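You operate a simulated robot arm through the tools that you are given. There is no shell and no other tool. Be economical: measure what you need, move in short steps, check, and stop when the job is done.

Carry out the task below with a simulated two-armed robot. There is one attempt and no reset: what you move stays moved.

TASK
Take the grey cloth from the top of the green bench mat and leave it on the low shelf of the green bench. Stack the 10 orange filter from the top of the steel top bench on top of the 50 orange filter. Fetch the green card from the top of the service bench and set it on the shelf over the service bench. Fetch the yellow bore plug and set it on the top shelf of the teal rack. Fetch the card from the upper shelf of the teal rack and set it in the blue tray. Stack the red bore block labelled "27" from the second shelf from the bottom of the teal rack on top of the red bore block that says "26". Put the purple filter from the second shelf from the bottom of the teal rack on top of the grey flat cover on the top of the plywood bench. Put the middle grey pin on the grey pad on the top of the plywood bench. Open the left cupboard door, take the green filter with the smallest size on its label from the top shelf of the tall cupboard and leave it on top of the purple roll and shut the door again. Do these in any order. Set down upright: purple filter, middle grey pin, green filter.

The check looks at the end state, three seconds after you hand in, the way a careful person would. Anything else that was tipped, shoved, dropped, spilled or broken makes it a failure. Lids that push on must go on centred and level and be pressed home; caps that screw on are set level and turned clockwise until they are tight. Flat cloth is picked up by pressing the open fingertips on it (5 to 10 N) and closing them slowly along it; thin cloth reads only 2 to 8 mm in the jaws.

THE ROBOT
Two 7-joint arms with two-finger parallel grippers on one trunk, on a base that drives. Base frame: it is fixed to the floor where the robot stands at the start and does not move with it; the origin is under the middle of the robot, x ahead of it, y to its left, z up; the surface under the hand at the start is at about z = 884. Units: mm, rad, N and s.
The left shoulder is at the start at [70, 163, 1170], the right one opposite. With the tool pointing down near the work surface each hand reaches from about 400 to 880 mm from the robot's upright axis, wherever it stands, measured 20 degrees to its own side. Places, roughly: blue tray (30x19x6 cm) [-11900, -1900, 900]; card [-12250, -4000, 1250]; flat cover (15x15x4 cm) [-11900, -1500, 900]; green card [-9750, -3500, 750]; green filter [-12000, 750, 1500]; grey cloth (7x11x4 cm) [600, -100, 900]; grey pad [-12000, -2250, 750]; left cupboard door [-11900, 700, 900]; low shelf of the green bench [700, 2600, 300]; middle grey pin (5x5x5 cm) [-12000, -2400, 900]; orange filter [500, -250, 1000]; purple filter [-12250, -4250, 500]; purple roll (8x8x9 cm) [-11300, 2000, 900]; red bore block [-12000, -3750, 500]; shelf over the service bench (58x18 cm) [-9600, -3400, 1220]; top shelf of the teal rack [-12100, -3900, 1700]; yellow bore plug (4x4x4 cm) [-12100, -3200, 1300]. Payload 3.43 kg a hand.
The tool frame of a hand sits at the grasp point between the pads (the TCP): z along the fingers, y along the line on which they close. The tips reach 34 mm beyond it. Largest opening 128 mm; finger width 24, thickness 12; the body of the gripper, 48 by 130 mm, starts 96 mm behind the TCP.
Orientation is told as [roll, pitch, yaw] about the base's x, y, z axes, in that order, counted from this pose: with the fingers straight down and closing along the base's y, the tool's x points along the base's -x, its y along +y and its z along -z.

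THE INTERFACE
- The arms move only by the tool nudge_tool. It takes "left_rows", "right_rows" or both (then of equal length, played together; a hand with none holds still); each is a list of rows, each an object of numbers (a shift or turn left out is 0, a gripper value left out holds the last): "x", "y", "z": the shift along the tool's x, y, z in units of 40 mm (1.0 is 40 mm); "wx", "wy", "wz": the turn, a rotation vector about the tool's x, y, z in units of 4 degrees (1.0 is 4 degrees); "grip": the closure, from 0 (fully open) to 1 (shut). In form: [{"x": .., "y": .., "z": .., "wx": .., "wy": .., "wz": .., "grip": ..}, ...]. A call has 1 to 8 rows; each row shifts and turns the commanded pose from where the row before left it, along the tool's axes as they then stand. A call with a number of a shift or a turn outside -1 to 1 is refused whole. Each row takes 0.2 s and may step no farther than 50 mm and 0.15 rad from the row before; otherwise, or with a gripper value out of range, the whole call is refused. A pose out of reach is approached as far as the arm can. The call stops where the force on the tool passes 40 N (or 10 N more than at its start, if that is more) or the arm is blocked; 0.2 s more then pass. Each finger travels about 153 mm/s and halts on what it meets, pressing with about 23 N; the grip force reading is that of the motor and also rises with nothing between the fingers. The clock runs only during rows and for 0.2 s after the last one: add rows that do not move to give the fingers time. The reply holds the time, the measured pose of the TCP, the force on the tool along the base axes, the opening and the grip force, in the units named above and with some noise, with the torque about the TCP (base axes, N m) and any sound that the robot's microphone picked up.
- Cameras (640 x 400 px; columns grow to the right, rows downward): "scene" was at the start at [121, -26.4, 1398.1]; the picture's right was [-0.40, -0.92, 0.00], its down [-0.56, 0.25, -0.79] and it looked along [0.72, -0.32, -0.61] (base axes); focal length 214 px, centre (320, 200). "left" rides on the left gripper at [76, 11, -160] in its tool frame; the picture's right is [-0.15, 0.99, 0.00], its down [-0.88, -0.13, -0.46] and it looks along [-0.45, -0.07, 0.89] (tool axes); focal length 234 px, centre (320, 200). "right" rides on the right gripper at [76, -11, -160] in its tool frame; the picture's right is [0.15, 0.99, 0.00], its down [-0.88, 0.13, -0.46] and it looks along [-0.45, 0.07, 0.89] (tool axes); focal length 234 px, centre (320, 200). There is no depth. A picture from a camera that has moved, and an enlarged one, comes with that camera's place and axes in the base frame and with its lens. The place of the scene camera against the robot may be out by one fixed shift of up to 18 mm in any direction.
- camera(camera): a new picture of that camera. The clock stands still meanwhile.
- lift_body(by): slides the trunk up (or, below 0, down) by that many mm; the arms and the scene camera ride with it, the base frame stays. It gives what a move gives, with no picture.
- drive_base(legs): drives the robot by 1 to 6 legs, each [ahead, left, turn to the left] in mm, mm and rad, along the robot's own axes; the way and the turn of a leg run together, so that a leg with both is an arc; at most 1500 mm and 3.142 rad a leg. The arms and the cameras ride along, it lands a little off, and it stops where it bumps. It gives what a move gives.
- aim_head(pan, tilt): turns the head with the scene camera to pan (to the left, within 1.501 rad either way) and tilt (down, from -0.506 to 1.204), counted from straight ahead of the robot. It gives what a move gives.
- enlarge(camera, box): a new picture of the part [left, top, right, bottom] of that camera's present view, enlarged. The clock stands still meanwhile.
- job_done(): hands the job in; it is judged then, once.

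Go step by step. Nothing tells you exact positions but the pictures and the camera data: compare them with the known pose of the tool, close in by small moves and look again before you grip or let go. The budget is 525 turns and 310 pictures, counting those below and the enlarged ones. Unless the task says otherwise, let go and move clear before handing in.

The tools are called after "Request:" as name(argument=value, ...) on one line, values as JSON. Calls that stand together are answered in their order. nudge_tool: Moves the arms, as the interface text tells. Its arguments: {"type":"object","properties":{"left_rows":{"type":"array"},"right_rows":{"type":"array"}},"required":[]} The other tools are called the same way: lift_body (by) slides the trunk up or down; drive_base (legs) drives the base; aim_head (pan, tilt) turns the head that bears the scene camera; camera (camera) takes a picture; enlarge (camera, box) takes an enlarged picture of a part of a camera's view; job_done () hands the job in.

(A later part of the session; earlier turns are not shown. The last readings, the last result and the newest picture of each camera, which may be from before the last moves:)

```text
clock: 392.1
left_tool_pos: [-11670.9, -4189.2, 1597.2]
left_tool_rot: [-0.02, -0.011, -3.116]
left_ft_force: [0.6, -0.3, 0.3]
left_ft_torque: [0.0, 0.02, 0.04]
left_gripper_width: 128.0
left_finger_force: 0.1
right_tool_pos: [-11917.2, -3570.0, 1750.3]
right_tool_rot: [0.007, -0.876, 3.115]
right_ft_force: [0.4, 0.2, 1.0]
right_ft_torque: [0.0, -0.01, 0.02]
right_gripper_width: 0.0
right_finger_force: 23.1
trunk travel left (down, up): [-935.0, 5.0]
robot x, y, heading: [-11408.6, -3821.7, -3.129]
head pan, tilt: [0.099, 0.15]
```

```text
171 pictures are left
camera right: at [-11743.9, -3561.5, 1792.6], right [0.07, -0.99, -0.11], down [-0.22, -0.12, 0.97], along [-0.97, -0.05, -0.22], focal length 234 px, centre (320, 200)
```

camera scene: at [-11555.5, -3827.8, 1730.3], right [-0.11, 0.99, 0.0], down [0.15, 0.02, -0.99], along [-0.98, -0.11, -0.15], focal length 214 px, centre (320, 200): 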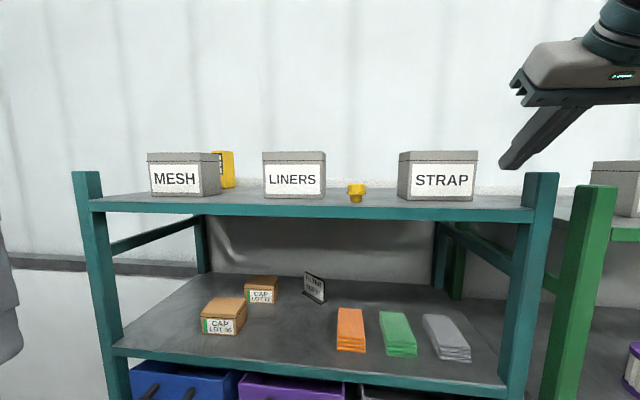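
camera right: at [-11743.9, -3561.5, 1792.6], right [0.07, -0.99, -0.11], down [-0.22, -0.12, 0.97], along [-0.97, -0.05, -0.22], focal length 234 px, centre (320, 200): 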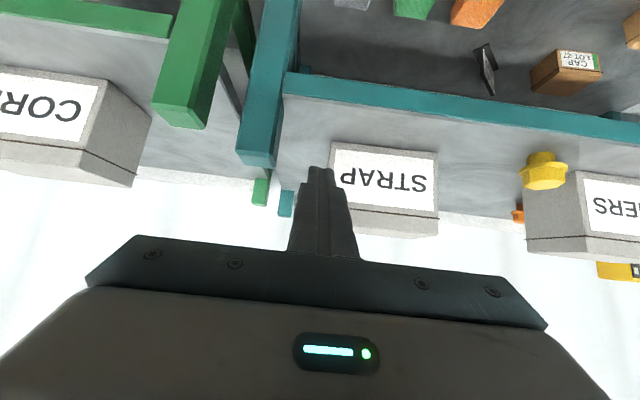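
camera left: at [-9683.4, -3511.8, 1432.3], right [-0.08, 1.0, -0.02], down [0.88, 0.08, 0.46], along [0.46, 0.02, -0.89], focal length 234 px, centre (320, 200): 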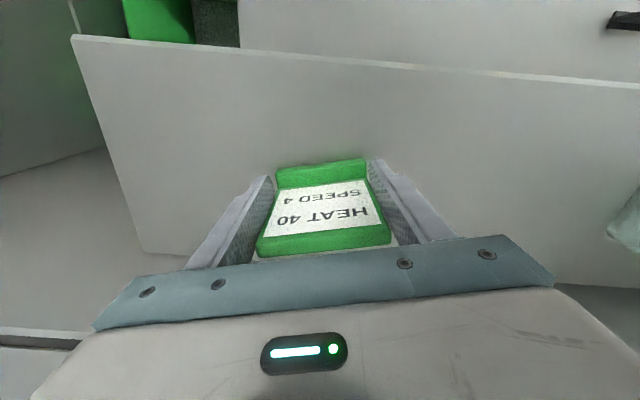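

Request:
nudge_tool(right_rows=[{"y": -0.48}, {}])

Request:
drive_base(legs=[[110, 0, -0.01]])

Request:
camera(camera="right")

Request:
enlarge(camera="scene", box=[380, 80, 640, 260])

```text
clock: 392.7
left_tool_pos: [-11672.5, -4188.2, 1596.8]
left_tool_rot: [-0.02, -0.011, -3.116]
left_ft_force: [0.7, -0.2, 0.3]
left_ft_torque: [0.0, 0.04, -0.01]
left_gripper_width: 128.0
left_finger_force: 0.1
right_tool_pos: [-11915.6, -3551.2, 1749.3]
right_tool_rot: [0.007, -0.876, 3.115]
right_ft_force: [0.4, -0.7, -0.5]
right_ft_torque: [-0.01, 0.04, 0.0]
right_gripper_width: 0.4
right_finger_force: 23.3
trunk travel left (down, up): [-935.0, 5.0]
robot x, y, heading: [-11411.4, -3826.5, -3.127]
head pan, tilt: [0.099, 0.15]
```

```text
clock: 393.9
left_tool_pos: [-11779.4, -4186.8, 1598.1]
left_tool_rot: [-0.022, -0.015, -3.126]
left_ft_force: [-0.3, 0.1, -0.2]
left_ft_torque: [0.01, 0.06, 0.0]
left_gripper_width: 127.7
left_finger_force: 0.2
right_tool_pos: [-12016.2, -3546.4, 1752.1]
right_tool_rot: [0.007, -0.879, 3.105]
right_ft_force: [1.5, -0.3, -0.1]
right_ft_torque: [-0.01, 0.03, -0.02]
right_gripper_width: 0.1
right_finger_force: 23.0
trunk travel left (down, up): [-935.0, 5.0]
robot x, y, heading: [-11519.6, -3822.8, -3.137]
head pan, tilt: [0.099, 0.15]
```

```text
170 pictures are left
camera right: at [-11843.6, -3538.9, 1794.4], right [0.06, -0.99, -0.11], down [-0.21, -0.12, 0.97], along [-0.97, -0.04, -0.22], focal length 234 px, centre (320, 200)
```

right: 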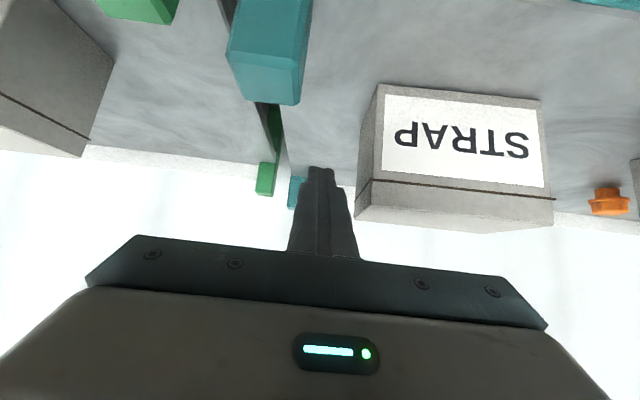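

```text
2.22 times, centred on (510, 170) of scene
camera zoom: at [-11660.0, -3826.3, 1730.8], right [-0.1, 0.99, 0.0], down [0.14, 0.02, -0.99], along [-0.98, -0.1, -0.14], focal length 477 px, centre (-102, 267)
```

zoom: 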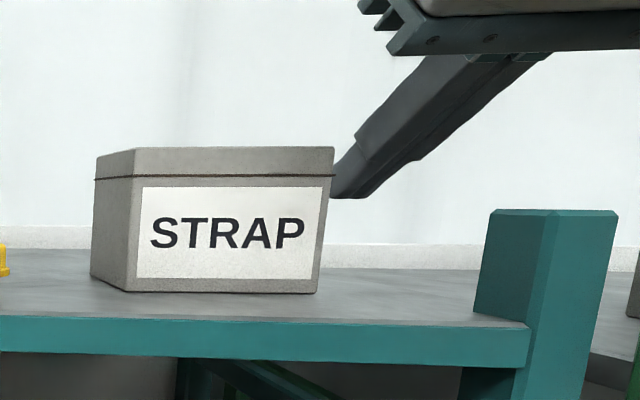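

Request:
nudge_tool(right_rows=[{"x": -0.2, "z": 0.25}, {"x": 0.27, "z": 0.22}, {"x": 0.27, "z": 0.22}, {"y": 0.3}, {}])

Request:
camera(camera="right")

Request:
enlarge(camera="scene", box=[380, 80, 640, 260])

```text
clock: 395.1
left_tool_pos: [-11786.7, -4187.5, 1597.0]
left_tool_rot: [-0.021, -0.012, -3.125]
left_ft_force: [-0.2, 0.6, 0.9]
left_ft_torque: [0.02, 0.05, 0.01]
left_gripper_width: 127.8
left_finger_force: 0.0
right_tool_pos: [-12037.6, -3558.9, 1721.3]
right_tool_rot: [0.007, -0.877, 3.106]
right_ft_force: [0.3, 0.3, -0.2]
right_ft_torque: [0.0, 0.01, -0.02]
right_gripper_width: 0.0
right_finger_force: 23.3
trunk travel left (down, up): [-935.0, 5.0]
robot x, y, heading: [-11521.4, -3826.8, -3.136]
head pan, tilt: [0.099, 0.15]
```

```text
168 pictures are left
camera right: at [-11866.1, -3552.0, 1765.2], right [0.06, -0.99, -0.11], down [-0.22, -0.12, 0.97], along [-0.97, -0.04, -0.22], focal length 234 px, centre (320, 200)
```

right: 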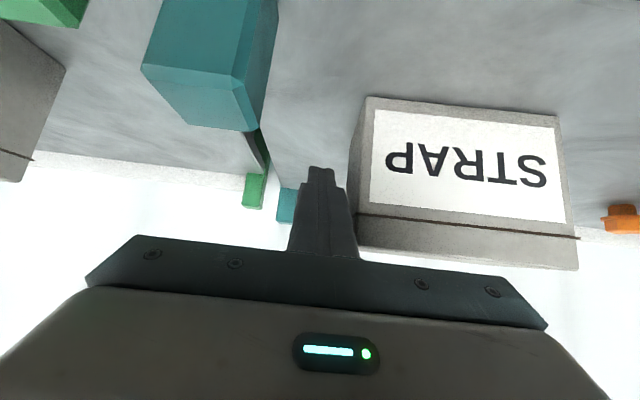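

```text
2.22 times, centred on (510, 170) of scene
camera zoom: at [-11667.5, -3827.4, 1730.0], right [-0.1, 0.99, 0.0], down [0.15, 0.02, -0.99], along [-0.98, -0.1, -0.15], focal length 477 px, centre (-102, 267)
```

zoom: 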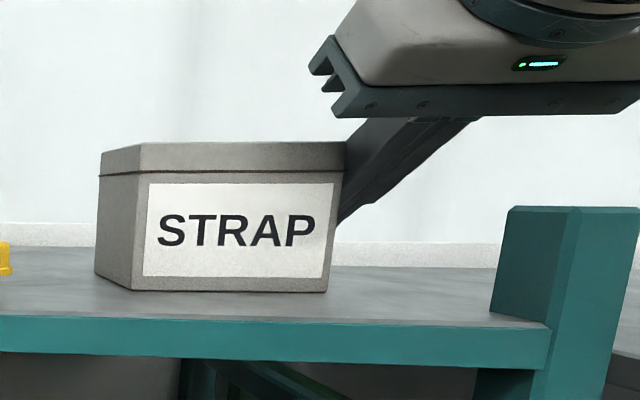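

Request:
nudge_tool(right_rows=[{"y": 0.2}, {"y": 0.2}, {"y": 0.2}, {}])

Request:
camera(camera="right")

```text
clock: 396.1
left_tool_pos: [-11788.9, -4187.4, 1597.2]
left_tool_rot: [-0.021, -0.009, -3.126]
left_ft_force: [-0.2, 0.8, -0.7]
left_ft_torque: [-0.03, 0.01, -0.02]
left_gripper_width: 128.0
left_finger_force: 0.0
right_tool_pos: [-12040.0, -3581.1, 1721.7]
right_tool_rot: [0.008, -0.874, 3.105]
right_ft_force: [-0.8, 0.6, -0.9]
right_ft_torque: [0.02, -0.03, 0.01]
right_gripper_width: 0.0
right_finger_force: 22.9
trunk travel left (down, up): [-935.0, 5.0]
robot x, y, heading: [-11519.2, -3824.7, -3.14]
head pan, tilt: [0.099, 0.15]
```

```text
166 pictures are left
camera right: at [-11868.1, -3574.4, 1764.8], right [0.06, -0.99, -0.11], down [-0.22, -0.12, 0.97], along [-0.97, -0.04, -0.23], focal length 234 px, centre (320, 200)
```

right: 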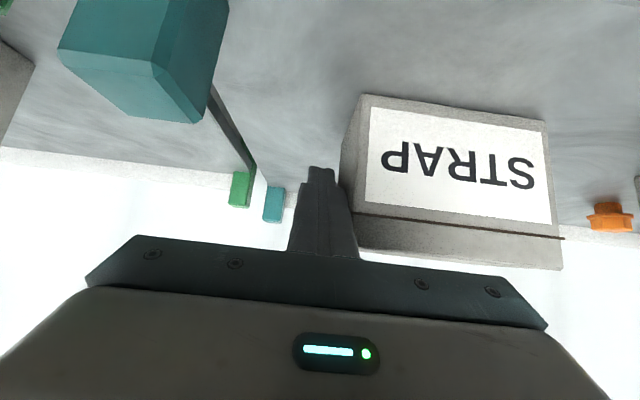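

Request:
nudge_tool(right_rows=[{"y": 0.2}, {"y": 0.2}, {}])

Request:
camera(camera="right")

Request:
enlarge(camera="scene", box=[240, 100, 540, 240])

```text
clock: 396.9
left_tool_pos: [-11788.4, -4186.9, 1597.3]
left_tool_rot: [-0.02, -0.011, -3.126]
left_ft_force: [0.2, 0.3, 0.1]
left_ft_torque: [-0.02, -0.04, 0.0]
left_gripper_width: 127.8
left_finger_force: 0.0
right_tool_pos: [-12041.6, -3596.0, 1721.1]
right_tool_rot: [0.008, -0.875, 3.103]
right_ft_force: [-0.1, -0.3, 0.0]
right_ft_torque: [-0.01, -0.02, -0.01]
right_gripper_width: 0.0
right_finger_force: 23.2
trunk travel left (down, up): [-935.0, 5.0]
robot x, y, heading: [-11518.3, -3827.9, -3.142]
head pan, tilt: [0.099, 0.15]
```

```text
165 pictures are left
camera right: at [-11868.8, -3589.3, 1765.5], right [0.06, -0.99, -0.11], down [-0.22, -0.12, 0.97], along [-0.97, -0.04, -0.22], focal length 234 px, centre (320, 200)
```

right: 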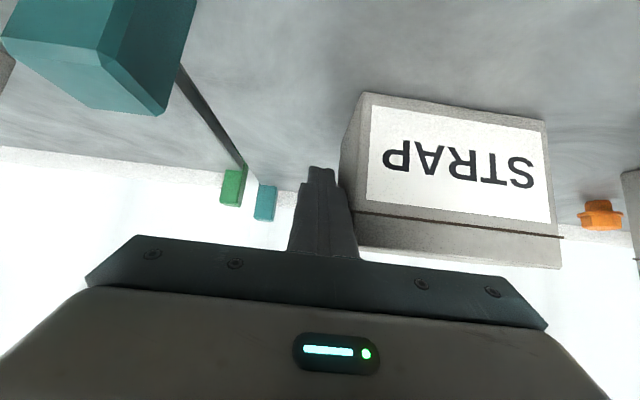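

```text
2.13 times, centred on (390, 170) of scene
camera zoom: at [-11669.1, -3826.2, 1729.9], right [-0.1, 0.99, 0.0], down [0.15, 0.02, -0.99], along [-0.98, -0.1, -0.15], focal length 458 px, centre (171, 264)
```

zoom: 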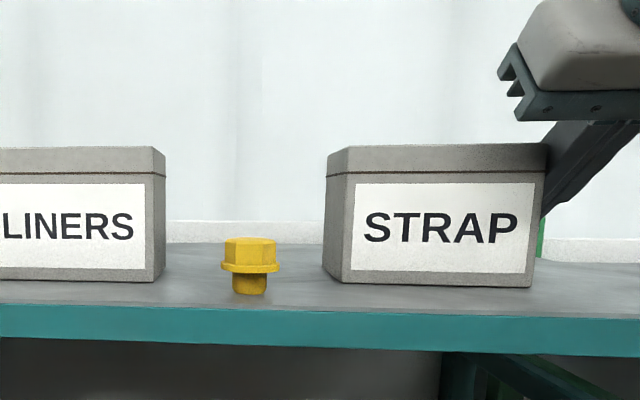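

The STRAP box is back within a few millimetres of its original place and square. Withdrawing the finger.

Request:
nudge_tool(right_rows=[{"y": -0.4}, {"x": -0.3, "z": -0.3}, {"x": -0.4, "z": -0.4}, {}])

Request:
drive_base(legs=[[-400, 0, 0]])

Request:
camera(camera="scene")

```text
clock: 397.9
left_tool_pos: [-11788.7, -4186.3, 1597.7]
left_tool_rot: [-0.021, -0.013, -3.127]
left_ft_force: [-0.1, 0.4, -0.1]
left_ft_torque: [-0.01, -0.04, -0.01]
left_gripper_width: 127.7
left_finger_force: 0.0
right_tool_pos: [-12036.2, -3582.2, 1760.6]
right_tool_rot: [0.006, -0.874, 3.104]
right_ft_force: [0.3, 0.2, -0.3]
right_ft_torque: [-0.03, 0.03, 0.0]
right_gripper_width: 0.2
right_finger_force: 23.2
trunk travel left (down, up): [-935.0, 5.0]
robot x, y, heading: [-11516.1, -3823.5, -3.141]
head pan, tilt: [0.099, 0.15]
```

```text
clock: 400.4
left_tool_pos: [-11390.6, -4186.0, 1595.1]
left_tool_rot: [-0.02, -0.008, -3.128]
left_ft_force: [-0.2, 0.1, -0.2]
left_ft_torque: [0.02, -0.04, -0.01]
left_gripper_width: 127.9
left_finger_force: 0.1
right_tool_pos: [-11637.9, -3581.3, 1758.7]
right_tool_rot: [0.006, -0.872, 3.103]
right_ft_force: [0.1, 0.1, 0.2]
right_ft_torque: [0.01, -0.03, 0.01]
right_gripper_width: 0.0
right_finger_force: 22.7
trunk travel left (down, up): [-935.0, 5.0]
robot x, y, heading: [-11117.9, -3824.5, -3.14]
head pan, tilt: [0.099, 0.15]
```

```text
163 pictures are left
camera scene: at [-11272.0, -3825.3, 1729.5], right [-0.1, 0.99, 0.0], down [0.15, 0.02, -0.99], along [-0.98, -0.1, -0.15], focal length 214 px, centre (320, 200)
```

scene: 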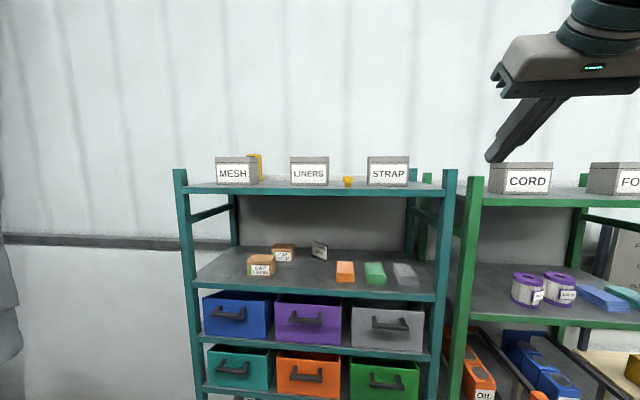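

Request:
enlarge(camera="scene", box=[200, 140, 440, 200])

```text
2.67 times, centred on (320, 170) of scene
camera zoom: at [-11272.0, -3825.3, 1729.5], right [-0.1, 0.99, 0.0], down [0.15, 0.02, -0.99], along [-0.98, -0.1, -0.15], focal length 572 px, centre (320, 280)
```

zoom: 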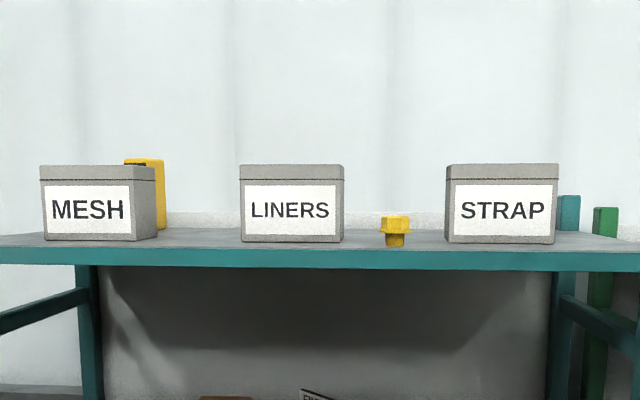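

Positions check out. Next the "FILTER SIZE 57" card on the teal upper shelf with the left hand: retract the right arm, lower the trunk and tilt the left hand forward.

Request:
nudge_tool(right_rows=[{"x": 0.64, "z": -0.76}, {"x": 0.64, "z": -0.76}, {"x": 0.64, "z": -0.76}, {"x": 0.64, "z": -0.76}, {"x": 0.64, "z": -0.76}, {"y": -0.8}, {"y": -0.8}, {"y": -0.8}], left_rows=[{"wy": -1}, {"wy": -1}, {"wy": -1}, {"wy": -1}, {"wy": -1}, {"wy": -1}, {"wy": -1}, {"wy": -1}])

Request:
lift_body(by=-170)

Request:
nudge_tool(left_rows=[{"wy": -1}, {"wy": -1}, {"wy": -1}, {"y": -0.8}, {"y": -0.8}, {"y": -0.8}, {"y": -0.8}, {"y": -0.8}])

Request:
drive_base(legs=[[150, 0, 0]])

Request:
aim_head(pan=0.1, tilt=0.35)

Request:
camera(camera="scene")

```text
clock: 402.2
left_tool_pos: [-11386.2, -4184.4, 1597.2]
left_tool_rot: [-0.024, -0.571, -3.112]
left_ft_force: [-0.2, 0.7, 0.1]
left_ft_torque: [-0.01, 0.01, -0.01]
left_gripper_width: 128.1
left_finger_force: 0.0
right_tool_pos: [-11431.4, -3492.9, 1759.6]
right_tool_rot: [0.009, -0.876, 3.101]
right_ft_force: [-1.2, -0.4, 0.2]
right_ft_torque: [0.0, 0.0, -0.01]
right_gripper_width: 0.0
right_finger_force: 22.8
trunk travel left (down, up): [-935.0, 5.0]
robot x, y, heading: [-11118.0, -3824.0, -3.137]
head pan, tilt: [0.099, 0.15]
```

```text
clock: 404.1
left_tool_pos: [-11387.4, -4186.1, 1427.3]
left_tool_rot: [-0.024, -0.567, -3.116]
left_ft_force: [-0.2, -0.2, 1.4]
left_ft_torque: [-0.02, 0.01, 0.02]
left_gripper_width: 128.2
left_finger_force: 0.1
right_tool_pos: [-11434.4, -3494.7, 1590.2]
right_tool_rot: [0.008, -0.873, 3.101]
right_ft_force: [0.2, -0.2, 0.2]
right_ft_torque: [-0.02, -0.01, 0.01]
right_gripper_width: 0.0
right_finger_force: 23.2
trunk travel left (down, up): [-765.0, 175.0]
robot x, y, heading: [-11119.7, -3824.5, -3.136]
head pan, tilt: [0.099, 0.15]
```

```text
clock: 405.9
left_tool_pos: [-11391.6, -4020.7, 1429.0]
left_tool_rot: [-0.027, -0.777, -3.11]
left_ft_force: [-0.2, 0.2, 0.0]
left_ft_torque: [-0.01, -0.02, 0.02]
left_gripper_width: 127.9
left_finger_force: 0.1
right_tool_pos: [-11434.3, -3491.8, 1589.5]
right_tool_rot: [0.011, -0.873, 3.099]
right_ft_force: [0.5, 0.4, -0.5]
right_ft_torque: [-0.03, -0.06, 0.01]
right_gripper_width: 0.0
right_finger_force: 23.2
trunk travel left (down, up): [-765.0, 175.0]
robot x, y, heading: [-11118.1, -3824.7, -3.141]
head pan, tilt: [0.099, 0.15]
```

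```text
clock: 407.3
left_tool_pos: [-11532.4, -4025.0, 1428.6]
left_tool_rot: [-0.03, -0.782, -3.11]
left_ft_force: [0.3, 0.0, 0.0]
left_ft_torque: [0.01, 0.04, 0.0]
left_gripper_width: 127.9
left_finger_force: 0.0
right_tool_pos: [-11576.2, -3495.2, 1591.7]
right_tool_rot: [0.008, -0.876, 3.102]
right_ft_force: [0.3, 0.3, 0.4]
right_ft_torque: [0.0, 0.03, -0.01]
right_gripper_width: 0.1
right_finger_force: 23.1
trunk travel left (down, up): [-765.0, 175.0]
robot x, y, heading: [-11264.0, -3824.2, -3.138]
head pan, tilt: [0.099, 0.15]
```

```text
clock: 408.0
left_tool_pos: [-11535.6, -4025.9, 1429.1]
left_tool_rot: [-0.028, -0.777, -3.108]
left_ft_force: [0.1, 0.3, 0.0]
left_ft_torque: [-0.01, 0.02, -0.03]
left_gripper_width: 128.1
left_finger_force: 0.0
right_tool_pos: [-11578.2, -3495.4, 1589.5]
right_tool_rot: [0.007, -0.875, 3.104]
right_ft_force: [-1.0, 0.3, -0.2]
right_ft_torque: [0.01, -0.02, -0.01]
right_gripper_width: 0.0
right_finger_force: 23.2
trunk travel left (down, up): [-765.0, 175.0]
robot x, y, heading: [-11264.7, -3827.1, -3.137]
head pan, tilt: [0.099, 0.351]
```

```text
161 pictures are left
camera scene: at [-11414.9, -3825.4, 1541.2], right [-0.1, 0.99, 0.0], down [0.34, 0.03, -0.94], along [-0.93, -0.09, -0.34], focal length 214 px, centre (320, 200)
```

scene: 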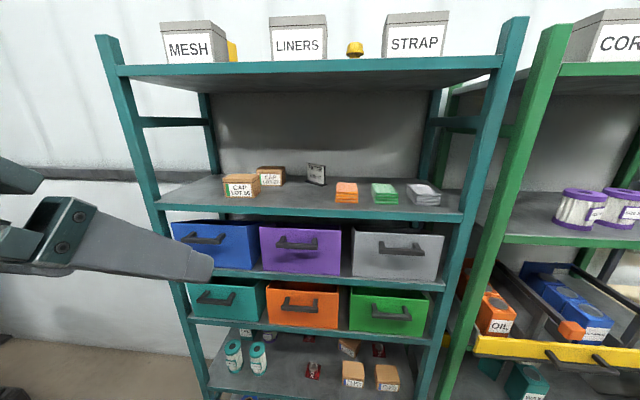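

Request:
enlarge(camera="scene", box=[200, 60, 460, 220])

Request:
enlarge(camera="scene", box=[280, 140, 380, 210])

```text
2.46 times, centred on (330, 140) of scene
camera zoom: at [-11414.9, -3825.4, 1541.2], right [-0.1, 0.99, 0.0], down [0.34, 0.03, -0.94], along [-0.93, -0.09, -0.34], focal length 528 px, centre (295, 348)
```

zoom: 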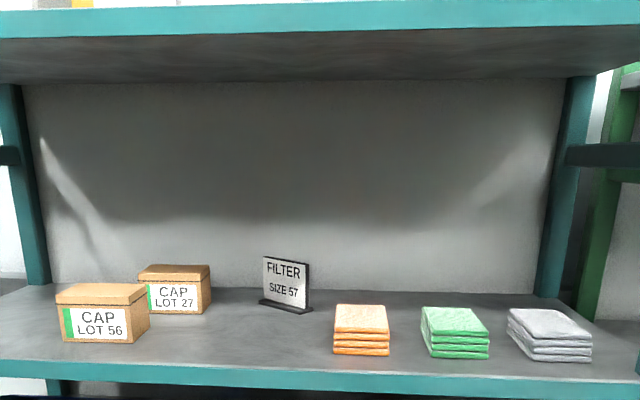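

```text
5.71 times, centred on (330, 175) of scene
camera zoom: at [-11414.9, -3825.4, 1541.2], right [-0.1, 0.99, 0.0], down [0.34, 0.03, -0.94], along [-0.93, -0.09, -0.34], focal length 1226 px, centre (263, 343)
```

zoom: 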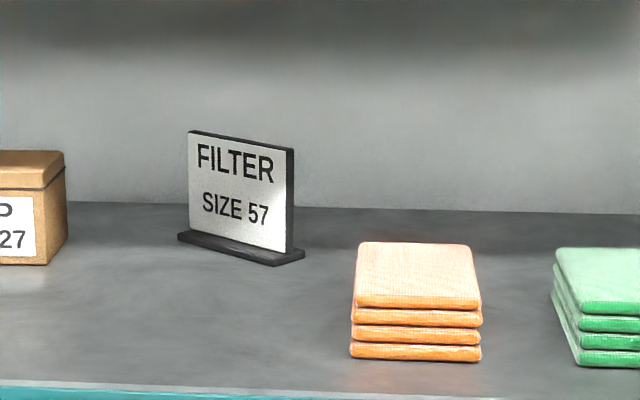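

Request:
nudge_tool(left_rows=[{"wy": -0.95}, {"wy": -0.95}, {"wy": -0.95}, {"wy": -0.9}])

Request:
nudge_tool(left_rows=[{"wx": 0.91, "wz": 0.525}, {"wx": 0.91, "wz": 0.525}, {"wx": 0.91, "wz": 0.525}, {"wx": 0.91, "wz": 0.525}, {"wx": 0.91, "wz": 0.525}, {"wx": 0.91, "wz": 0.525}, {"wx": 0.91, "wz": 0.525}, {"wx": 0.91, "wz": 0.525}])

Request:
camera(camera="scene")

```text
clock: 409.0
left_tool_pos: [-11535.7, -4018.7, 1474.5]
left_tool_rot: [-0.042, -1.038, -3.091]
left_ft_force: [0.2, -0.2, -1.2]
left_ft_torque: [0.05, 0.04, -0.03]
left_gripper_width: 128.1
left_finger_force: 0.0
left hand out of reach, approached as far as the arm can: row 1, 2, 3, 4
right_tool_pos: [-11576.7, -3494.7, 1590.2]
right_tool_rot: [0.007, -0.875, 3.102]
right_ft_force: [0.4, -1.0, 0.2]
right_ft_torque: [0.02, 0.02, 0.02]
right_gripper_width: 0.0
right_finger_force: 22.3
trunk travel left (down, up): [-765.0, 175.0]
robot x, y, heading: [-11265.3, -3820.7, -3.139]
head pan, tilt: [0.099, 0.351]
```

```text
clock: 410.8
left_tool_pos: [-11538.8, -4019.3, 1476.9]
left_tool_rot: [-0.045, -1.054, 2.605]
left_ft_force: [-1.3, 0.1, 0.0]
left_ft_torque: [-0.03, -0.03, -0.02]
left_gripper_width: 128.2
left_finger_force: 0.1
left hand out of reach, approached as far as the arm can: row 2
right_tool_pos: [-11579.3, -3495.3, 1589.6]
right_tool_rot: [0.007, -0.875, 3.103]
right_ft_force: [0.3, 0.6, -0.9]
right_ft_torque: [0.0, 0.01, -0.01]
right_gripper_width: 0.0
right_finger_force: 22.7
trunk travel left (down, up): [-765.0, 175.0]
robot x, y, heading: [-11261.0, -3820.0, -3.142]
head pan, tilt: [0.099, 0.351]
```

```text
158 pictures are left
camera scene: at [-11414.8, -3825.8, 1541.1], right [-0.1, 0.99, 0.0], down [0.34, 0.03, -0.94], along [-0.93, -0.09, -0.34], focal length 214 px, centre (320, 200)
```

scene: 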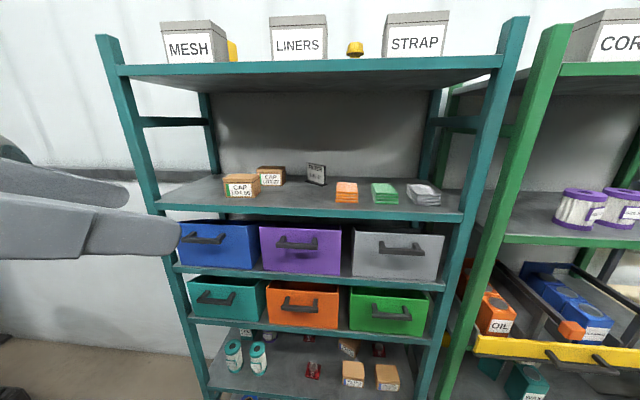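

Request:
drive_base(legs=[[200, 0, 0]])

Request:
nudge_tool(left_rows=[{"x": 0.65, "z": 0.375, "grip": 0.17}, {"x": 0.65, "z": 0.375}, {"x": -0.25, "y": -0.86, "z": 0.44}, {"x": -0.25, "y": -0.86, "z": 0.44}, {"x": -0.43, "y": 0.51, "z": 0.745}, {"x": -0.43, "y": 0.51, "z": 0.745}, {"x": -0.43, "y": 0.51, "z": 0.745}, {}])

Request:
camera(camera="scene")

```text
clock: 412.4
left_tool_pos: [-11738.9, -4018.0, 1478.3]
left_tool_rot: [-0.042, -1.054, 2.601]
left_ft_force: [0.8, 0.4, -0.5]
left_ft_torque: [0.02, -0.01, 0.03]
left_gripper_width: 127.7
left_finger_force: 0.0
right_tool_pos: [-11778.9, -3494.1, 1590.9]
right_tool_rot: [0.008, -0.878, 3.1]
right_ft_force: [0.6, -0.2, 0.8]
right_ft_torque: [0.0, 0.02, 0.02]
right_gripper_width: 0.0
right_finger_force: 23.2
trunk travel left (down, up): [-765.0, 175.0]
robot x, y, heading: [-11468.6, -3825.4, 3.139]
head pan, tilt: [0.099, 0.351]
```

```text
clock: 414.2
left_tool_pos: [-11865.6, -3944.5, 1478.4]
left_tool_rot: [-0.045, -1.055, 2.604]
left_ft_force: [-0.4, -0.4, -0.4]
left_ft_torque: [-0.02, 0.01, -0.02]
left_gripper_width: 105.9
left_finger_force: 0.0
left hand out of reach, approached as far as the arm can: row 1, 2, 3, 4
right_tool_pos: [-11780.8, -3494.2, 1591.4]
right_tool_rot: [0.005, -0.876, 3.1]
right_ft_force: [0.9, -0.2, -0.7]
right_ft_torque: [0.02, 0.02, -0.02]
right_gripper_width: 0.2
right_finger_force: 23.3
trunk travel left (down, up): [-765.0, 175.0]
robot x, y, heading: [-11465.5, -3824.2, 3.138]
head pan, tilt: [0.099, 0.351]
```

```text
157 pictures are left
camera scene: at [-11617.4, -3825.7, 1541.3], right [-0.1, 1.0, 0.0], down [0.34, 0.03, -0.94], along [-0.93, -0.09, -0.34], focal length 214 px, centre (320, 200)
```

scene: 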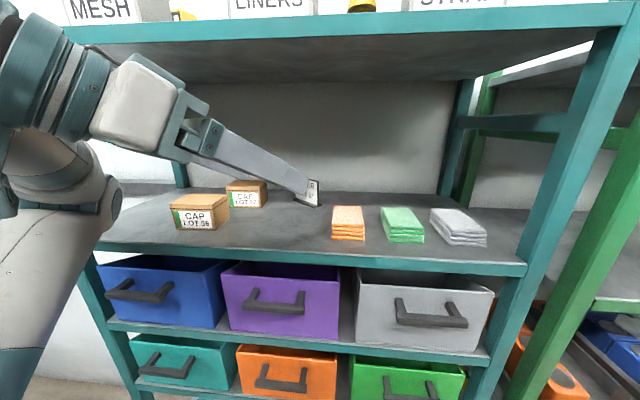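

Request:
nudge_tool(left_rows=[{"x": 0.65, "z": 0.375}, {"x": 0.65, "z": 0.375}, {}])

Request:
camera(camera="scene")

```text
clock: 415.1
left_tool_pos: [-11871.4, -3938.9, 1431.9]
left_tool_rot: [-0.035, -1.051, 2.597]
left_ft_force: [0.4, 0.0, 0.6]
left_ft_torque: [-0.02, 0.04, -0.02]
left_gripper_width: 105.9
left_finger_force: 0.0
left hand out of reach, approached as far as the arm can: row 2
right_tool_pos: [-11777.1, -3490.8, 1592.7]
right_tool_rot: [0.011, -0.877, 3.097]
right_ft_force: [-0.1, -0.9, 0.1]
right_ft_torque: [0.01, 0.01, 0.01]
right_gripper_width: 0.0
right_finger_force: 23.3
trunk travel left (down, up): [-765.0, 175.0]
robot x, y, heading: [-11466.2, -3826.8, 3.138]
head pan, tilt: [0.099, 0.351]
```

```text
156 pictures are left
camera scene: at [-11614.4, -3822.5, 1542.1], right [-0.1, 1.0, 0.0], down [0.34, 0.03, -0.94], along [-0.94, -0.09, -0.34], focal length 214 px, centre (320, 200)
```

scene: 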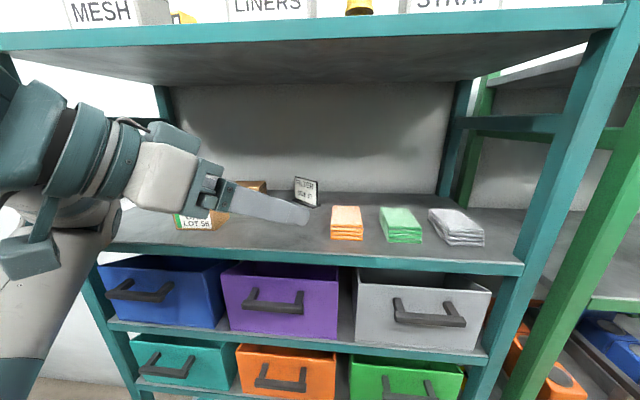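

Request:
nudge_tool(left_rows=[{"x": -0.43, "y": 0.51, "z": 0.745}, {"x": -0.43, "y": 0.51, "z": 0.745}, {"x": -0.43, "y": 0.51, "z": 0.745}, {"x": -0.1, "y": 0.51, "z": 0.93}, {}])

Request:
camera(camera="scene")

Request:
enlarge(camera="scene", box=[170, 130, 410, 270])

```text
clock: 416.4
left_tool_pos: [-12006.9, -3932.2, 1423.0]
left_tool_rot: [-0.009, -1.061, 2.587]
left_ft_force: [0.1, 0.2, -0.2]
left_ft_torque: [0.04, 0.02, 0.0]
left_gripper_width: 106.1
left_finger_force: 0.1
right_tool_pos: [-11759.0, -3483.7, 1591.1]
right_tool_rot: [0.022, -0.891, 3.097]
right_ft_force: [-1.2, 0.1, -0.1]
right_ft_torque: [0.0, 0.01, 0.04]
right_gripper_width: 0.0
right_finger_force: 22.9
trunk travel left (down, up): [-765.0, 175.0]
robot x, y, heading: [-11463.4, -3825.2, -3.131]
head pan, tilt: [0.099, 0.351]
stopped in row 5 (left hand): the arm was blocked; the commanded pose is now the measured one
```

```text
155 pictures are left
camera scene: at [-11592.0, -3812.4, 1542.9], right [-0.11, 0.99, -0.01], down [0.33, 0.03, -0.94], along [-0.94, -0.11, -0.33], focal length 214 px, centre (320, 200)
```

scene: 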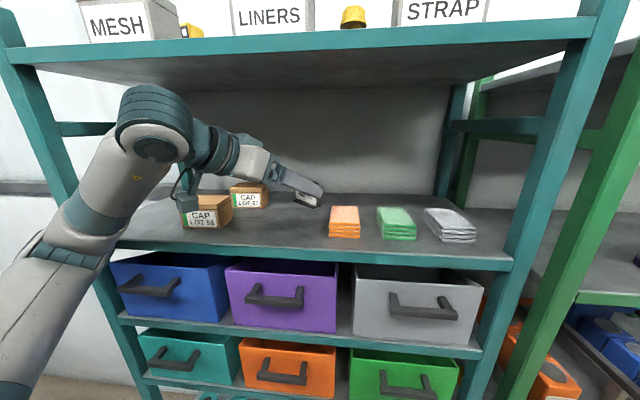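

```text
2.67 times, centred on (290, 200) of scene
camera zoom: at [-11592.0, -3812.4, 1542.9], right [-0.11, 0.99, -0.01], down [0.33, 0.03, -0.94], along [-0.94, -0.11, -0.33], focal length 572 px, centre (400, 200)
```

zoom: 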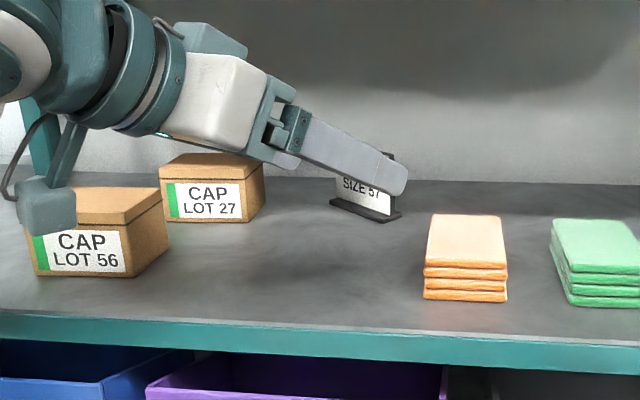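

Request:
nudge_tool(left_rows=[{"x": 0.43, "y": -0.51, "z": -0.745}, {}])

Request:
aim_head(pan=0.7, tilt=0.6)

Request:
camera(camera="scene")

```text
clock: 417.1
left_tool_pos: [-11975.7, -3942.2, 1418.6]
left_tool_rot: [-0.028, -1.057, 2.602]
left_ft_force: [0.0, 0.3, -0.8]
left_ft_torque: [-0.01, 0.0, 0.0]
left_gripper_width: 106.2
left_finger_force: 0.0
right_tool_pos: [-11766.4, -3492.2, 1591.9]
right_tool_rot: [0.015, -0.888, 3.104]
right_ft_force: [0.1, 0.6, -0.4]
right_ft_torque: [-0.01, -0.05, 0.05]
right_gripper_width: 0.0
right_finger_force: 22.9
trunk travel left (down, up): [-765.0, 175.0]
robot x, y, heading: [-11461.4, -3827.8, -3.136]
head pan, tilt: [0.099, 0.351]
```

```text
clock: 418.1
left_tool_pos: [-11974.8, -3942.2, 1419.2]
left_tool_rot: [-0.027, -1.061, 2.598]
left_ft_force: [-0.4, 0.8, -1.0]
left_ft_torque: [0.02, -0.02, 0.01]
left_gripper_width: 106.4
left_finger_force: 0.1
right_tool_pos: [-11765.1, -3493.1, 1592.8]
right_tool_rot: [0.012, -0.886, 3.104]
right_ft_force: [-0.2, -0.9, -0.8]
right_ft_torque: [0.02, 0.02, -0.01]
right_gripper_width: 0.1
right_finger_force: 22.6
trunk travel left (down, up): [-765.0, 175.0]
robot x, y, heading: [-11468.2, -3828.2, -3.138]
head pan, tilt: [0.7, 0.6]
```

```text
153 pictures are left
camera scene: at [-11575.1, -3870.3, 1519.8], right [-0.65, 0.76, 0.01], down [0.42, 0.36, -0.83], along [-0.63, -0.54, -0.56], focal length 214 px, centre (320, 200)
```

scene: 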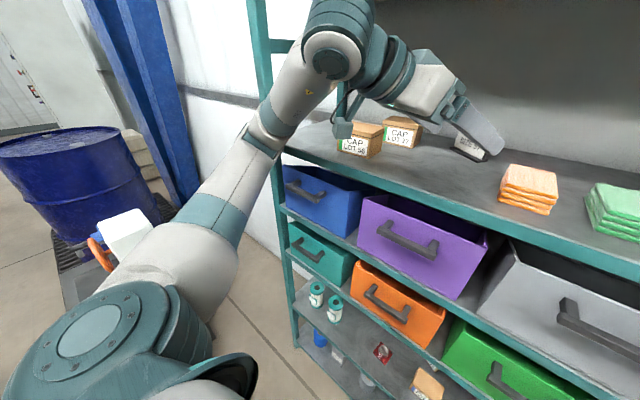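

The elbow touched the rack's left post. Shifting the base to the right so the elbow clears it.

Request:
drive_base(legs=[[0, -140, 0]])

Request:
nudge_tool(left_rows=[{"x": 0.25, "y": 0.86, "z": -0.44}, {"x": 0.25, "y": 0.86, "z": -0.44}, {"x": 0.25, "y": 0.86, "z": -0.44}, {"x": -0.43, "y": 0.51, "z": 0.745}, {}])

Request:
camera(camera="scene")

```text
clock: 419.4
left_tool_pos: [-11976.3, -3810.2, 1417.0]
left_tool_rot: [-0.033, -1.06, 2.608]
left_ft_force: [-0.1, 0.0, 0.5]
left_ft_torque: [-0.04, 0.0, 0.02]
left_gripper_width: 106.1
left_finger_force: 0.1
right_tool_pos: [-11768.8, -3360.3, 1594.1]
right_tool_rot: [0.008, -0.885, 3.109]
right_ft_force: [-0.6, -0.2, 0.7]
right_ft_torque: [-0.02, 0.01, 0.01]
right_gripper_width: 0.0
right_finger_force: 22.7
trunk travel left (down, up): [-765.0, 175.0]
robot x, y, heading: [-11467.3, -3686.8, -3.131]
head pan, tilt: [0.7, 0.6]
```

```text
clock: 420.6
left_tool_pos: [-12030.6, -3924.8, 1408.1]
left_tool_rot: [-0.043, -1.052, 2.616]
left_ft_force: [-0.4, -0.6, -0.1]
left_ft_torque: [-0.03, 0.03, 0.01]
left_gripper_width: 106.0
left_finger_force: 0.0
right_tool_pos: [-11782.9, -3360.4, 1590.7]
right_tool_rot: [0.006, -0.877, 3.113]
right_ft_force: [0.6, 0.4, -0.6]
right_ft_torque: [0.02, 0.03, -0.01]
right_gripper_width: 0.3
right_finger_force: 23.2
trunk travel left (down, up): [-765.0, 175.0]
robot x, y, heading: [-11465.0, -3689.7, -3.129]
head pan, tilt: [0.7, 0.6]
```

```text
152 pictures are left
camera scene: at [-11589.4, -3737.0, 1518.6], right [-0.65, 0.76, 0.0], down [0.43, 0.37, -0.83], along [-0.63, -0.54, -0.56], focal length 214 px, centre (320, 200)
```

scene: 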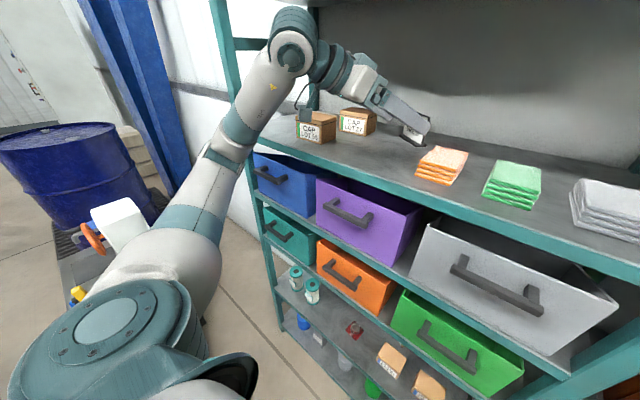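

Request:
enlarge(camera="scene", box=[270, 20, 490, 200])

Request:
camera(camera="left")

```text
2.22 times, centred on (380, 110) of scene
camera zoom: at [-11589.4, -3737.0, 1518.6], right [-0.65, 0.76, 0.0], down [0.43, 0.37, -0.83], along [-0.63, -0.54, -0.56], focal length 477 px, centre (187, 400)
```

zoom: 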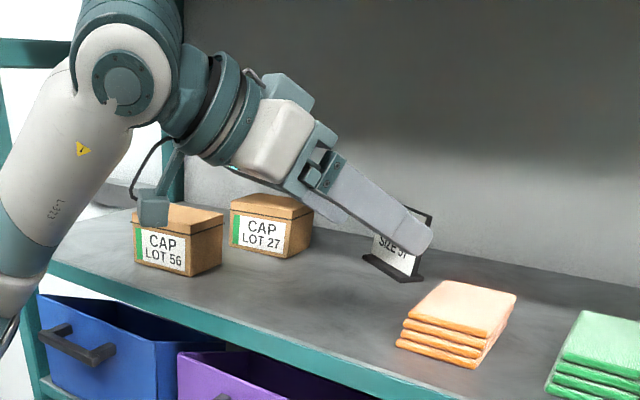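

```text
150 pictures are left
camera left: at [-11888.0, -4028.8, 1421.8], right [-0.59, -0.8, 0.11], down [0.02, 0.11, 0.99], along [-0.81, 0.59, -0.05], focal length 234 px, centre (320, 200)
```

left: 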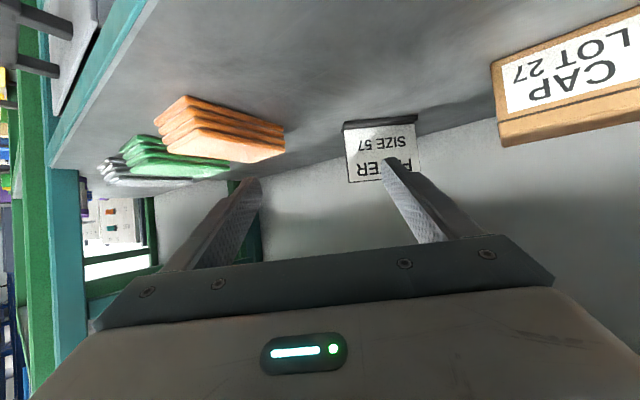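

Request:
nudge_tool(left_rows=[{"y": 0.85}, {"y": 0.85}, {}])

Request:
camera(camera="left")

```text
clock: 421.4
left_tool_pos: [-12072.0, -3984.1, 1407.7]
left_tool_rot: [-0.044, -1.051, 2.616]
left_ft_force: [-0.3, 0.8, 0.3]
left_ft_torque: [-0.03, -0.03, 0.0]
left_gripper_width: 106.2
left_finger_force: 0.1
right_tool_pos: [-11784.6, -3360.3, 1590.3]
right_tool_rot: [0.007, -0.875, 3.109]
right_ft_force: [-0.4, -0.6, -1.3]
right_ft_torque: [-0.02, 0.01, 0.02]
right_gripper_width: 0.0
right_finger_force: 23.0
trunk travel left (down, up): [-765.0, 175.0]
robot x, y, heading: [-11468.3, -3684.9, -3.134]
head pan, tilt: [0.7, 0.6]
```

```text
149 pictures are left
camera left: at [-11929.6, -4087.7, 1420.2], right [-0.59, -0.8, 0.11], down [0.02, 0.11, 0.99], along [-0.81, 0.59, -0.05], focal length 234 px, centre (320, 200)
```

left: 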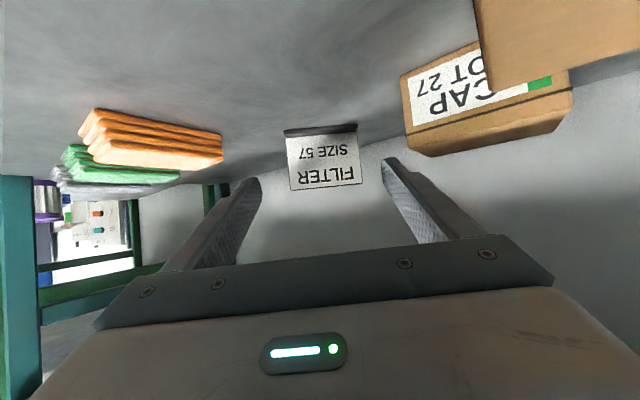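

Request:
nudge_tool(left_rows=[{"x": -0.55, "z": 0.75}, {"x": -0.5, "z": 0.866}, {}])

Request:
camera(camera="left")

Request:
enlarge(camera="scene", box=[270, 20, 490, 200])

```text
clock: 422.2
left_tool_pos: [-12135.7, -3944.1, 1414.1]
left_tool_rot: [-0.044, -1.053, 2.617]
left_ft_force: [0.3, -0.3, 0.1]
left_ft_torque: [0.02, 0.0, 0.02]
left_gripper_width: 106.2
left_finger_force: 0.0
right_tool_pos: [-11783.8, -3362.4, 1591.1]
right_tool_rot: [0.005, -0.877, 3.114]
right_ft_force: [0.5, -0.4, 1.1]
right_ft_torque: [0.04, 0.03, -0.03]
right_gripper_width: 0.1
right_finger_force: 22.7
trunk travel left (down, up): [-765.0, 175.0]
robot x, y, heading: [-11464.1, -3689.4, -3.138]
head pan, tilt: [0.7, 0.6]
```

```text
148 pictures are left
camera left: at [-11992.7, -4048.0, 1425.8], right [-0.59, -0.8, 0.11], down [0.02, 0.11, 0.99], along [-0.81, 0.59, -0.05], focal length 234 px, centre (320, 200)
```

left: 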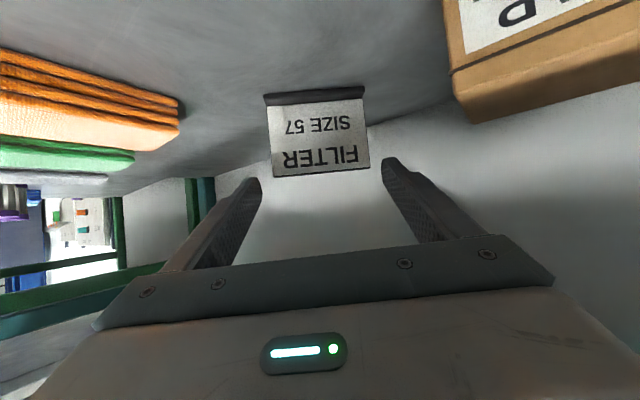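

```text
2.22 times, centred on (380, 110) of scene
camera zoom: at [-11590.4, -3738.5, 1518.5], right [-0.65, 0.76, 0.0], down [0.43, 0.37, -0.83], along [-0.63, -0.54, -0.56], focal length 477 px, centre (187, 400)
```

zoom: 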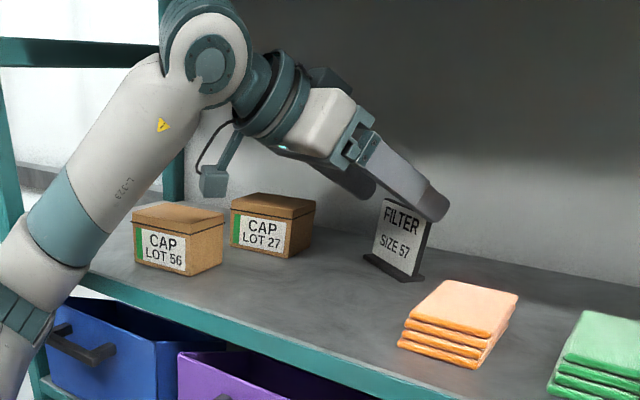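

Request:
nudge_tool(left_rows=[{"x": 0.45, "z": 0.25}, {"x": 0.45, "z": 0.25}, {"x": -0.2, "z": 0.35}, {}])

Request:
camera(camera="left")

Request:
enlarge(camera="scene", box=[270, 20, 490, 200])

```text
clock: 423.2
left_tool_pos: [-12147.7, -3932.6, 1371.2]
left_tool_rot: [-0.044, -1.052, 2.614]
left_ft_force: [0.3, -0.7, 0.4]
left_ft_torque: [-0.02, -0.02, 0.01]
left_gripper_width: 106.1
left_finger_force: 0.0
right_tool_pos: [-11783.9, -3360.4, 1590.7]
right_tool_rot: [0.007, -0.875, 3.111]
right_ft_force: [-0.7, 0.0, 0.0]
right_ft_torque: [0.0, -0.01, -0.01]
right_gripper_width: 0.0
right_finger_force: 23.3
trunk travel left (down, up): [-765.0, 175.0]
robot x, y, heading: [-11467.6, -3686.3, -3.135]
head pan, tilt: [0.7, 0.6]
```

```text
146 pictures are left
camera left: at [-12004.8, -4037.2, 1383.8], right [-0.59, -0.8, 0.11], down [0.02, 0.11, 0.99], along [-0.81, 0.59, -0.05], focal length 234 px, centre (320, 200)
```

left: 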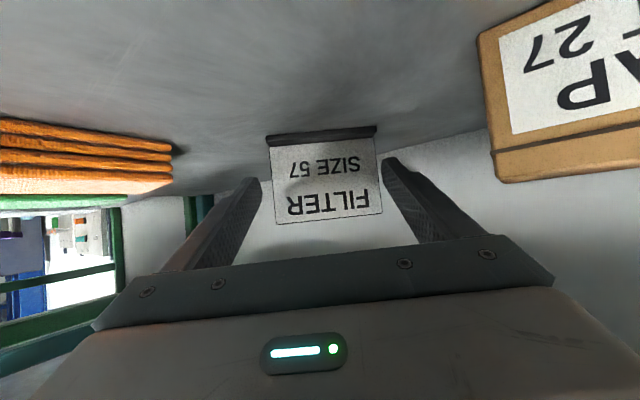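

```text
2.22 times, centred on (380, 110) of scene
camera zoom: at [-11590.8, -3736.9, 1518.5], right [-0.65, 0.76, 0.0], down [0.43, 0.37, -0.83], along [-0.63, -0.54, -0.56], focal length 477 px, centre (187, 400)
```

zoom: 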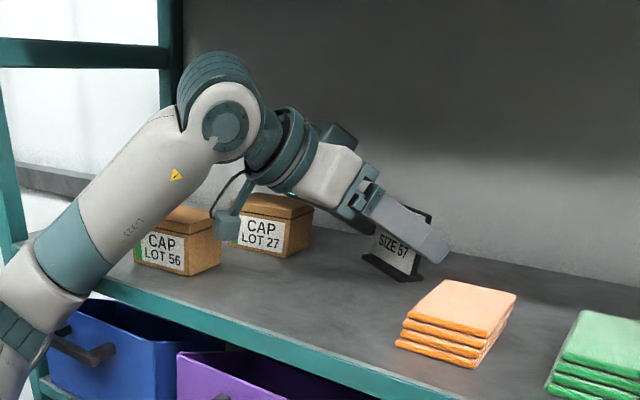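

Request:
nudge_tool(left_rows=[{"x": -0.12, "z": 0.2}, {"grip": 0.25}, {"grip": 0.32}, {"grip": 0.38}, {"grip": 0.45}, {}])

Request:
camera(camera="left")

```text
clock: 424.6
left_tool_pos: [-12150.5, -3933.6, 1376.2]
left_tool_rot: [-0.039, -1.056, 2.616]
left_ft_force: [-0.4, 0.3, -0.3]
left_ft_torque: [0.0, 0.03, -0.02]
left_gripper_width: 88.9
left_finger_force: 23.3
right_tool_pos: [-11778.1, -3363.6, 1592.5]
right_tool_rot: [0.004, -0.88, 3.115]
right_ft_force: [0.3, -0.1, 0.1]
right_ft_torque: [0.0, 0.0, 0.0]
right_gripper_width: 0.0
right_finger_force: 22.9
trunk travel left (down, up): [-765.0, 175.0]
robot x, y, heading: [-11466.8, -3687.2, -3.131]
head pan, tilt: [0.7, 0.6]
```

```text
144 pictures are left
camera left: at [-12007.6, -4036.6, 1387.2], right [-0.59, -0.8, 0.11], down [0.03, 0.11, 0.99], along [-0.81, 0.59, -0.04], focal length 234 px, centre (320, 200)
```

left: 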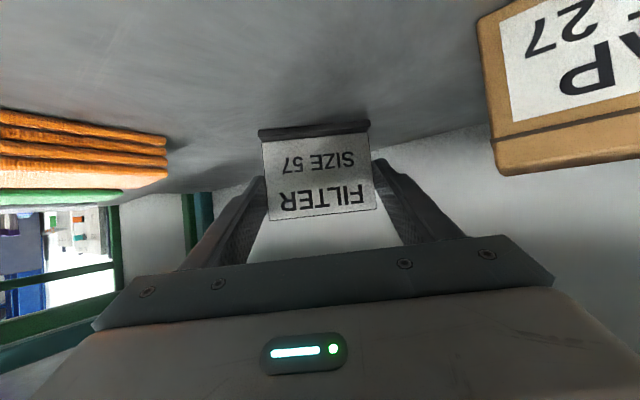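

Request:
nudge_tool(left_rows=[{"x": -0.3, "z": -0.17}, {"x": -0.22, "z": -0.13}, {}])

Request:
drive_base(legs=[[-480, 0, 0]])

Request:
camera(camera="scene")

Request:
camera(camera="left")

```text
clock: 425.4
left_tool_pos: [-12157.2, -3929.2, 1395.7]
left_tool_rot: [-0.046, -1.05, 2.617]
left_ft_force: [-0.7, -0.6, -0.2]
left_ft_torque: [0.04, 0.03, -0.02]
left_gripper_width: 88.9
left_finger_force: 23.1
right_tool_pos: [-11783.6, -3360.8, 1590.2]
right_tool_rot: [0.005, -0.877, 3.113]
right_ft_force: [0.1, -0.2, 0.0]
right_ft_torque: [-0.04, 0.0, -0.02]
right_gripper_width: 0.2
right_finger_force: 22.7
trunk travel left (down, up): [-765.0, 175.0]
robot x, y, heading: [-11469.2, -3688.7, -3.13]
head pan, tilt: [0.7, 0.6]
```

```text
clock: 428.3
left_tool_pos: [-11664.7, -3923.0, 1395.1]
left_tool_rot: [-0.045, -1.051, 2.612]
left_ft_force: [-0.6, 0.1, -0.2]
left_ft_torque: [0.0, -0.03, -0.02]
left_gripper_width: 88.8
left_finger_force: 22.7
right_tool_pos: [-11292.1, -3355.0, 1589.1]
right_tool_rot: [0.008, -0.876, 3.107]
right_ft_force: [-0.4, -0.2, 0.5]
right_ft_torque: [0.02, -0.01, -0.01]
right_gripper_width: 0.0
right_finger_force: 23.0
trunk travel left (down, up): [-765.0, 175.0]
robot x, y, heading: [-10972.0, -3684.7, -3.131]
head pan, tilt: [0.7, 0.6]
```

```text
143 pictures are left
camera scene: at [-11099.6, -3732.9, 1518.3], right [-0.65, 0.76, 0.0], down [0.43, 0.37, -0.82], along [-0.63, -0.53, -0.57], focal length 214 px, centre (320, 200)
```

scene: 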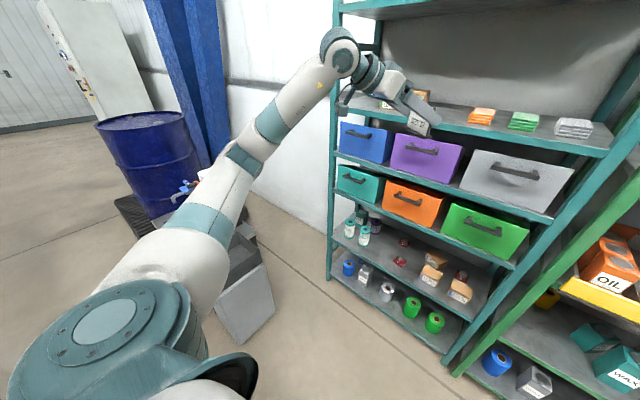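

```text
142 pictures are left
camera left: at [-11523.2, -4027.5, 1407.6], right [-0.59, -0.8, 0.1], down [0.02, 0.11, 0.99], along [-0.8, 0.59, -0.05], focal length 234 px, centre (320, 200)
```

left: 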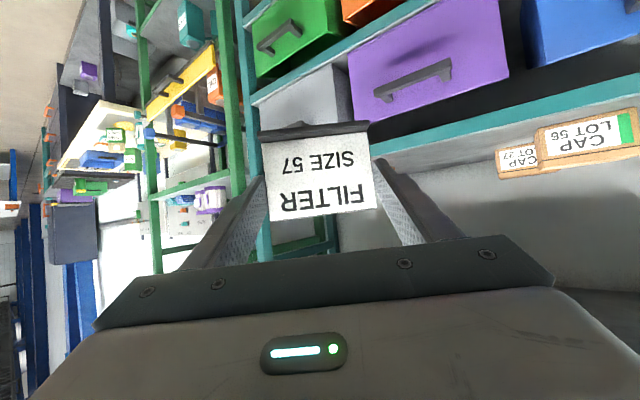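

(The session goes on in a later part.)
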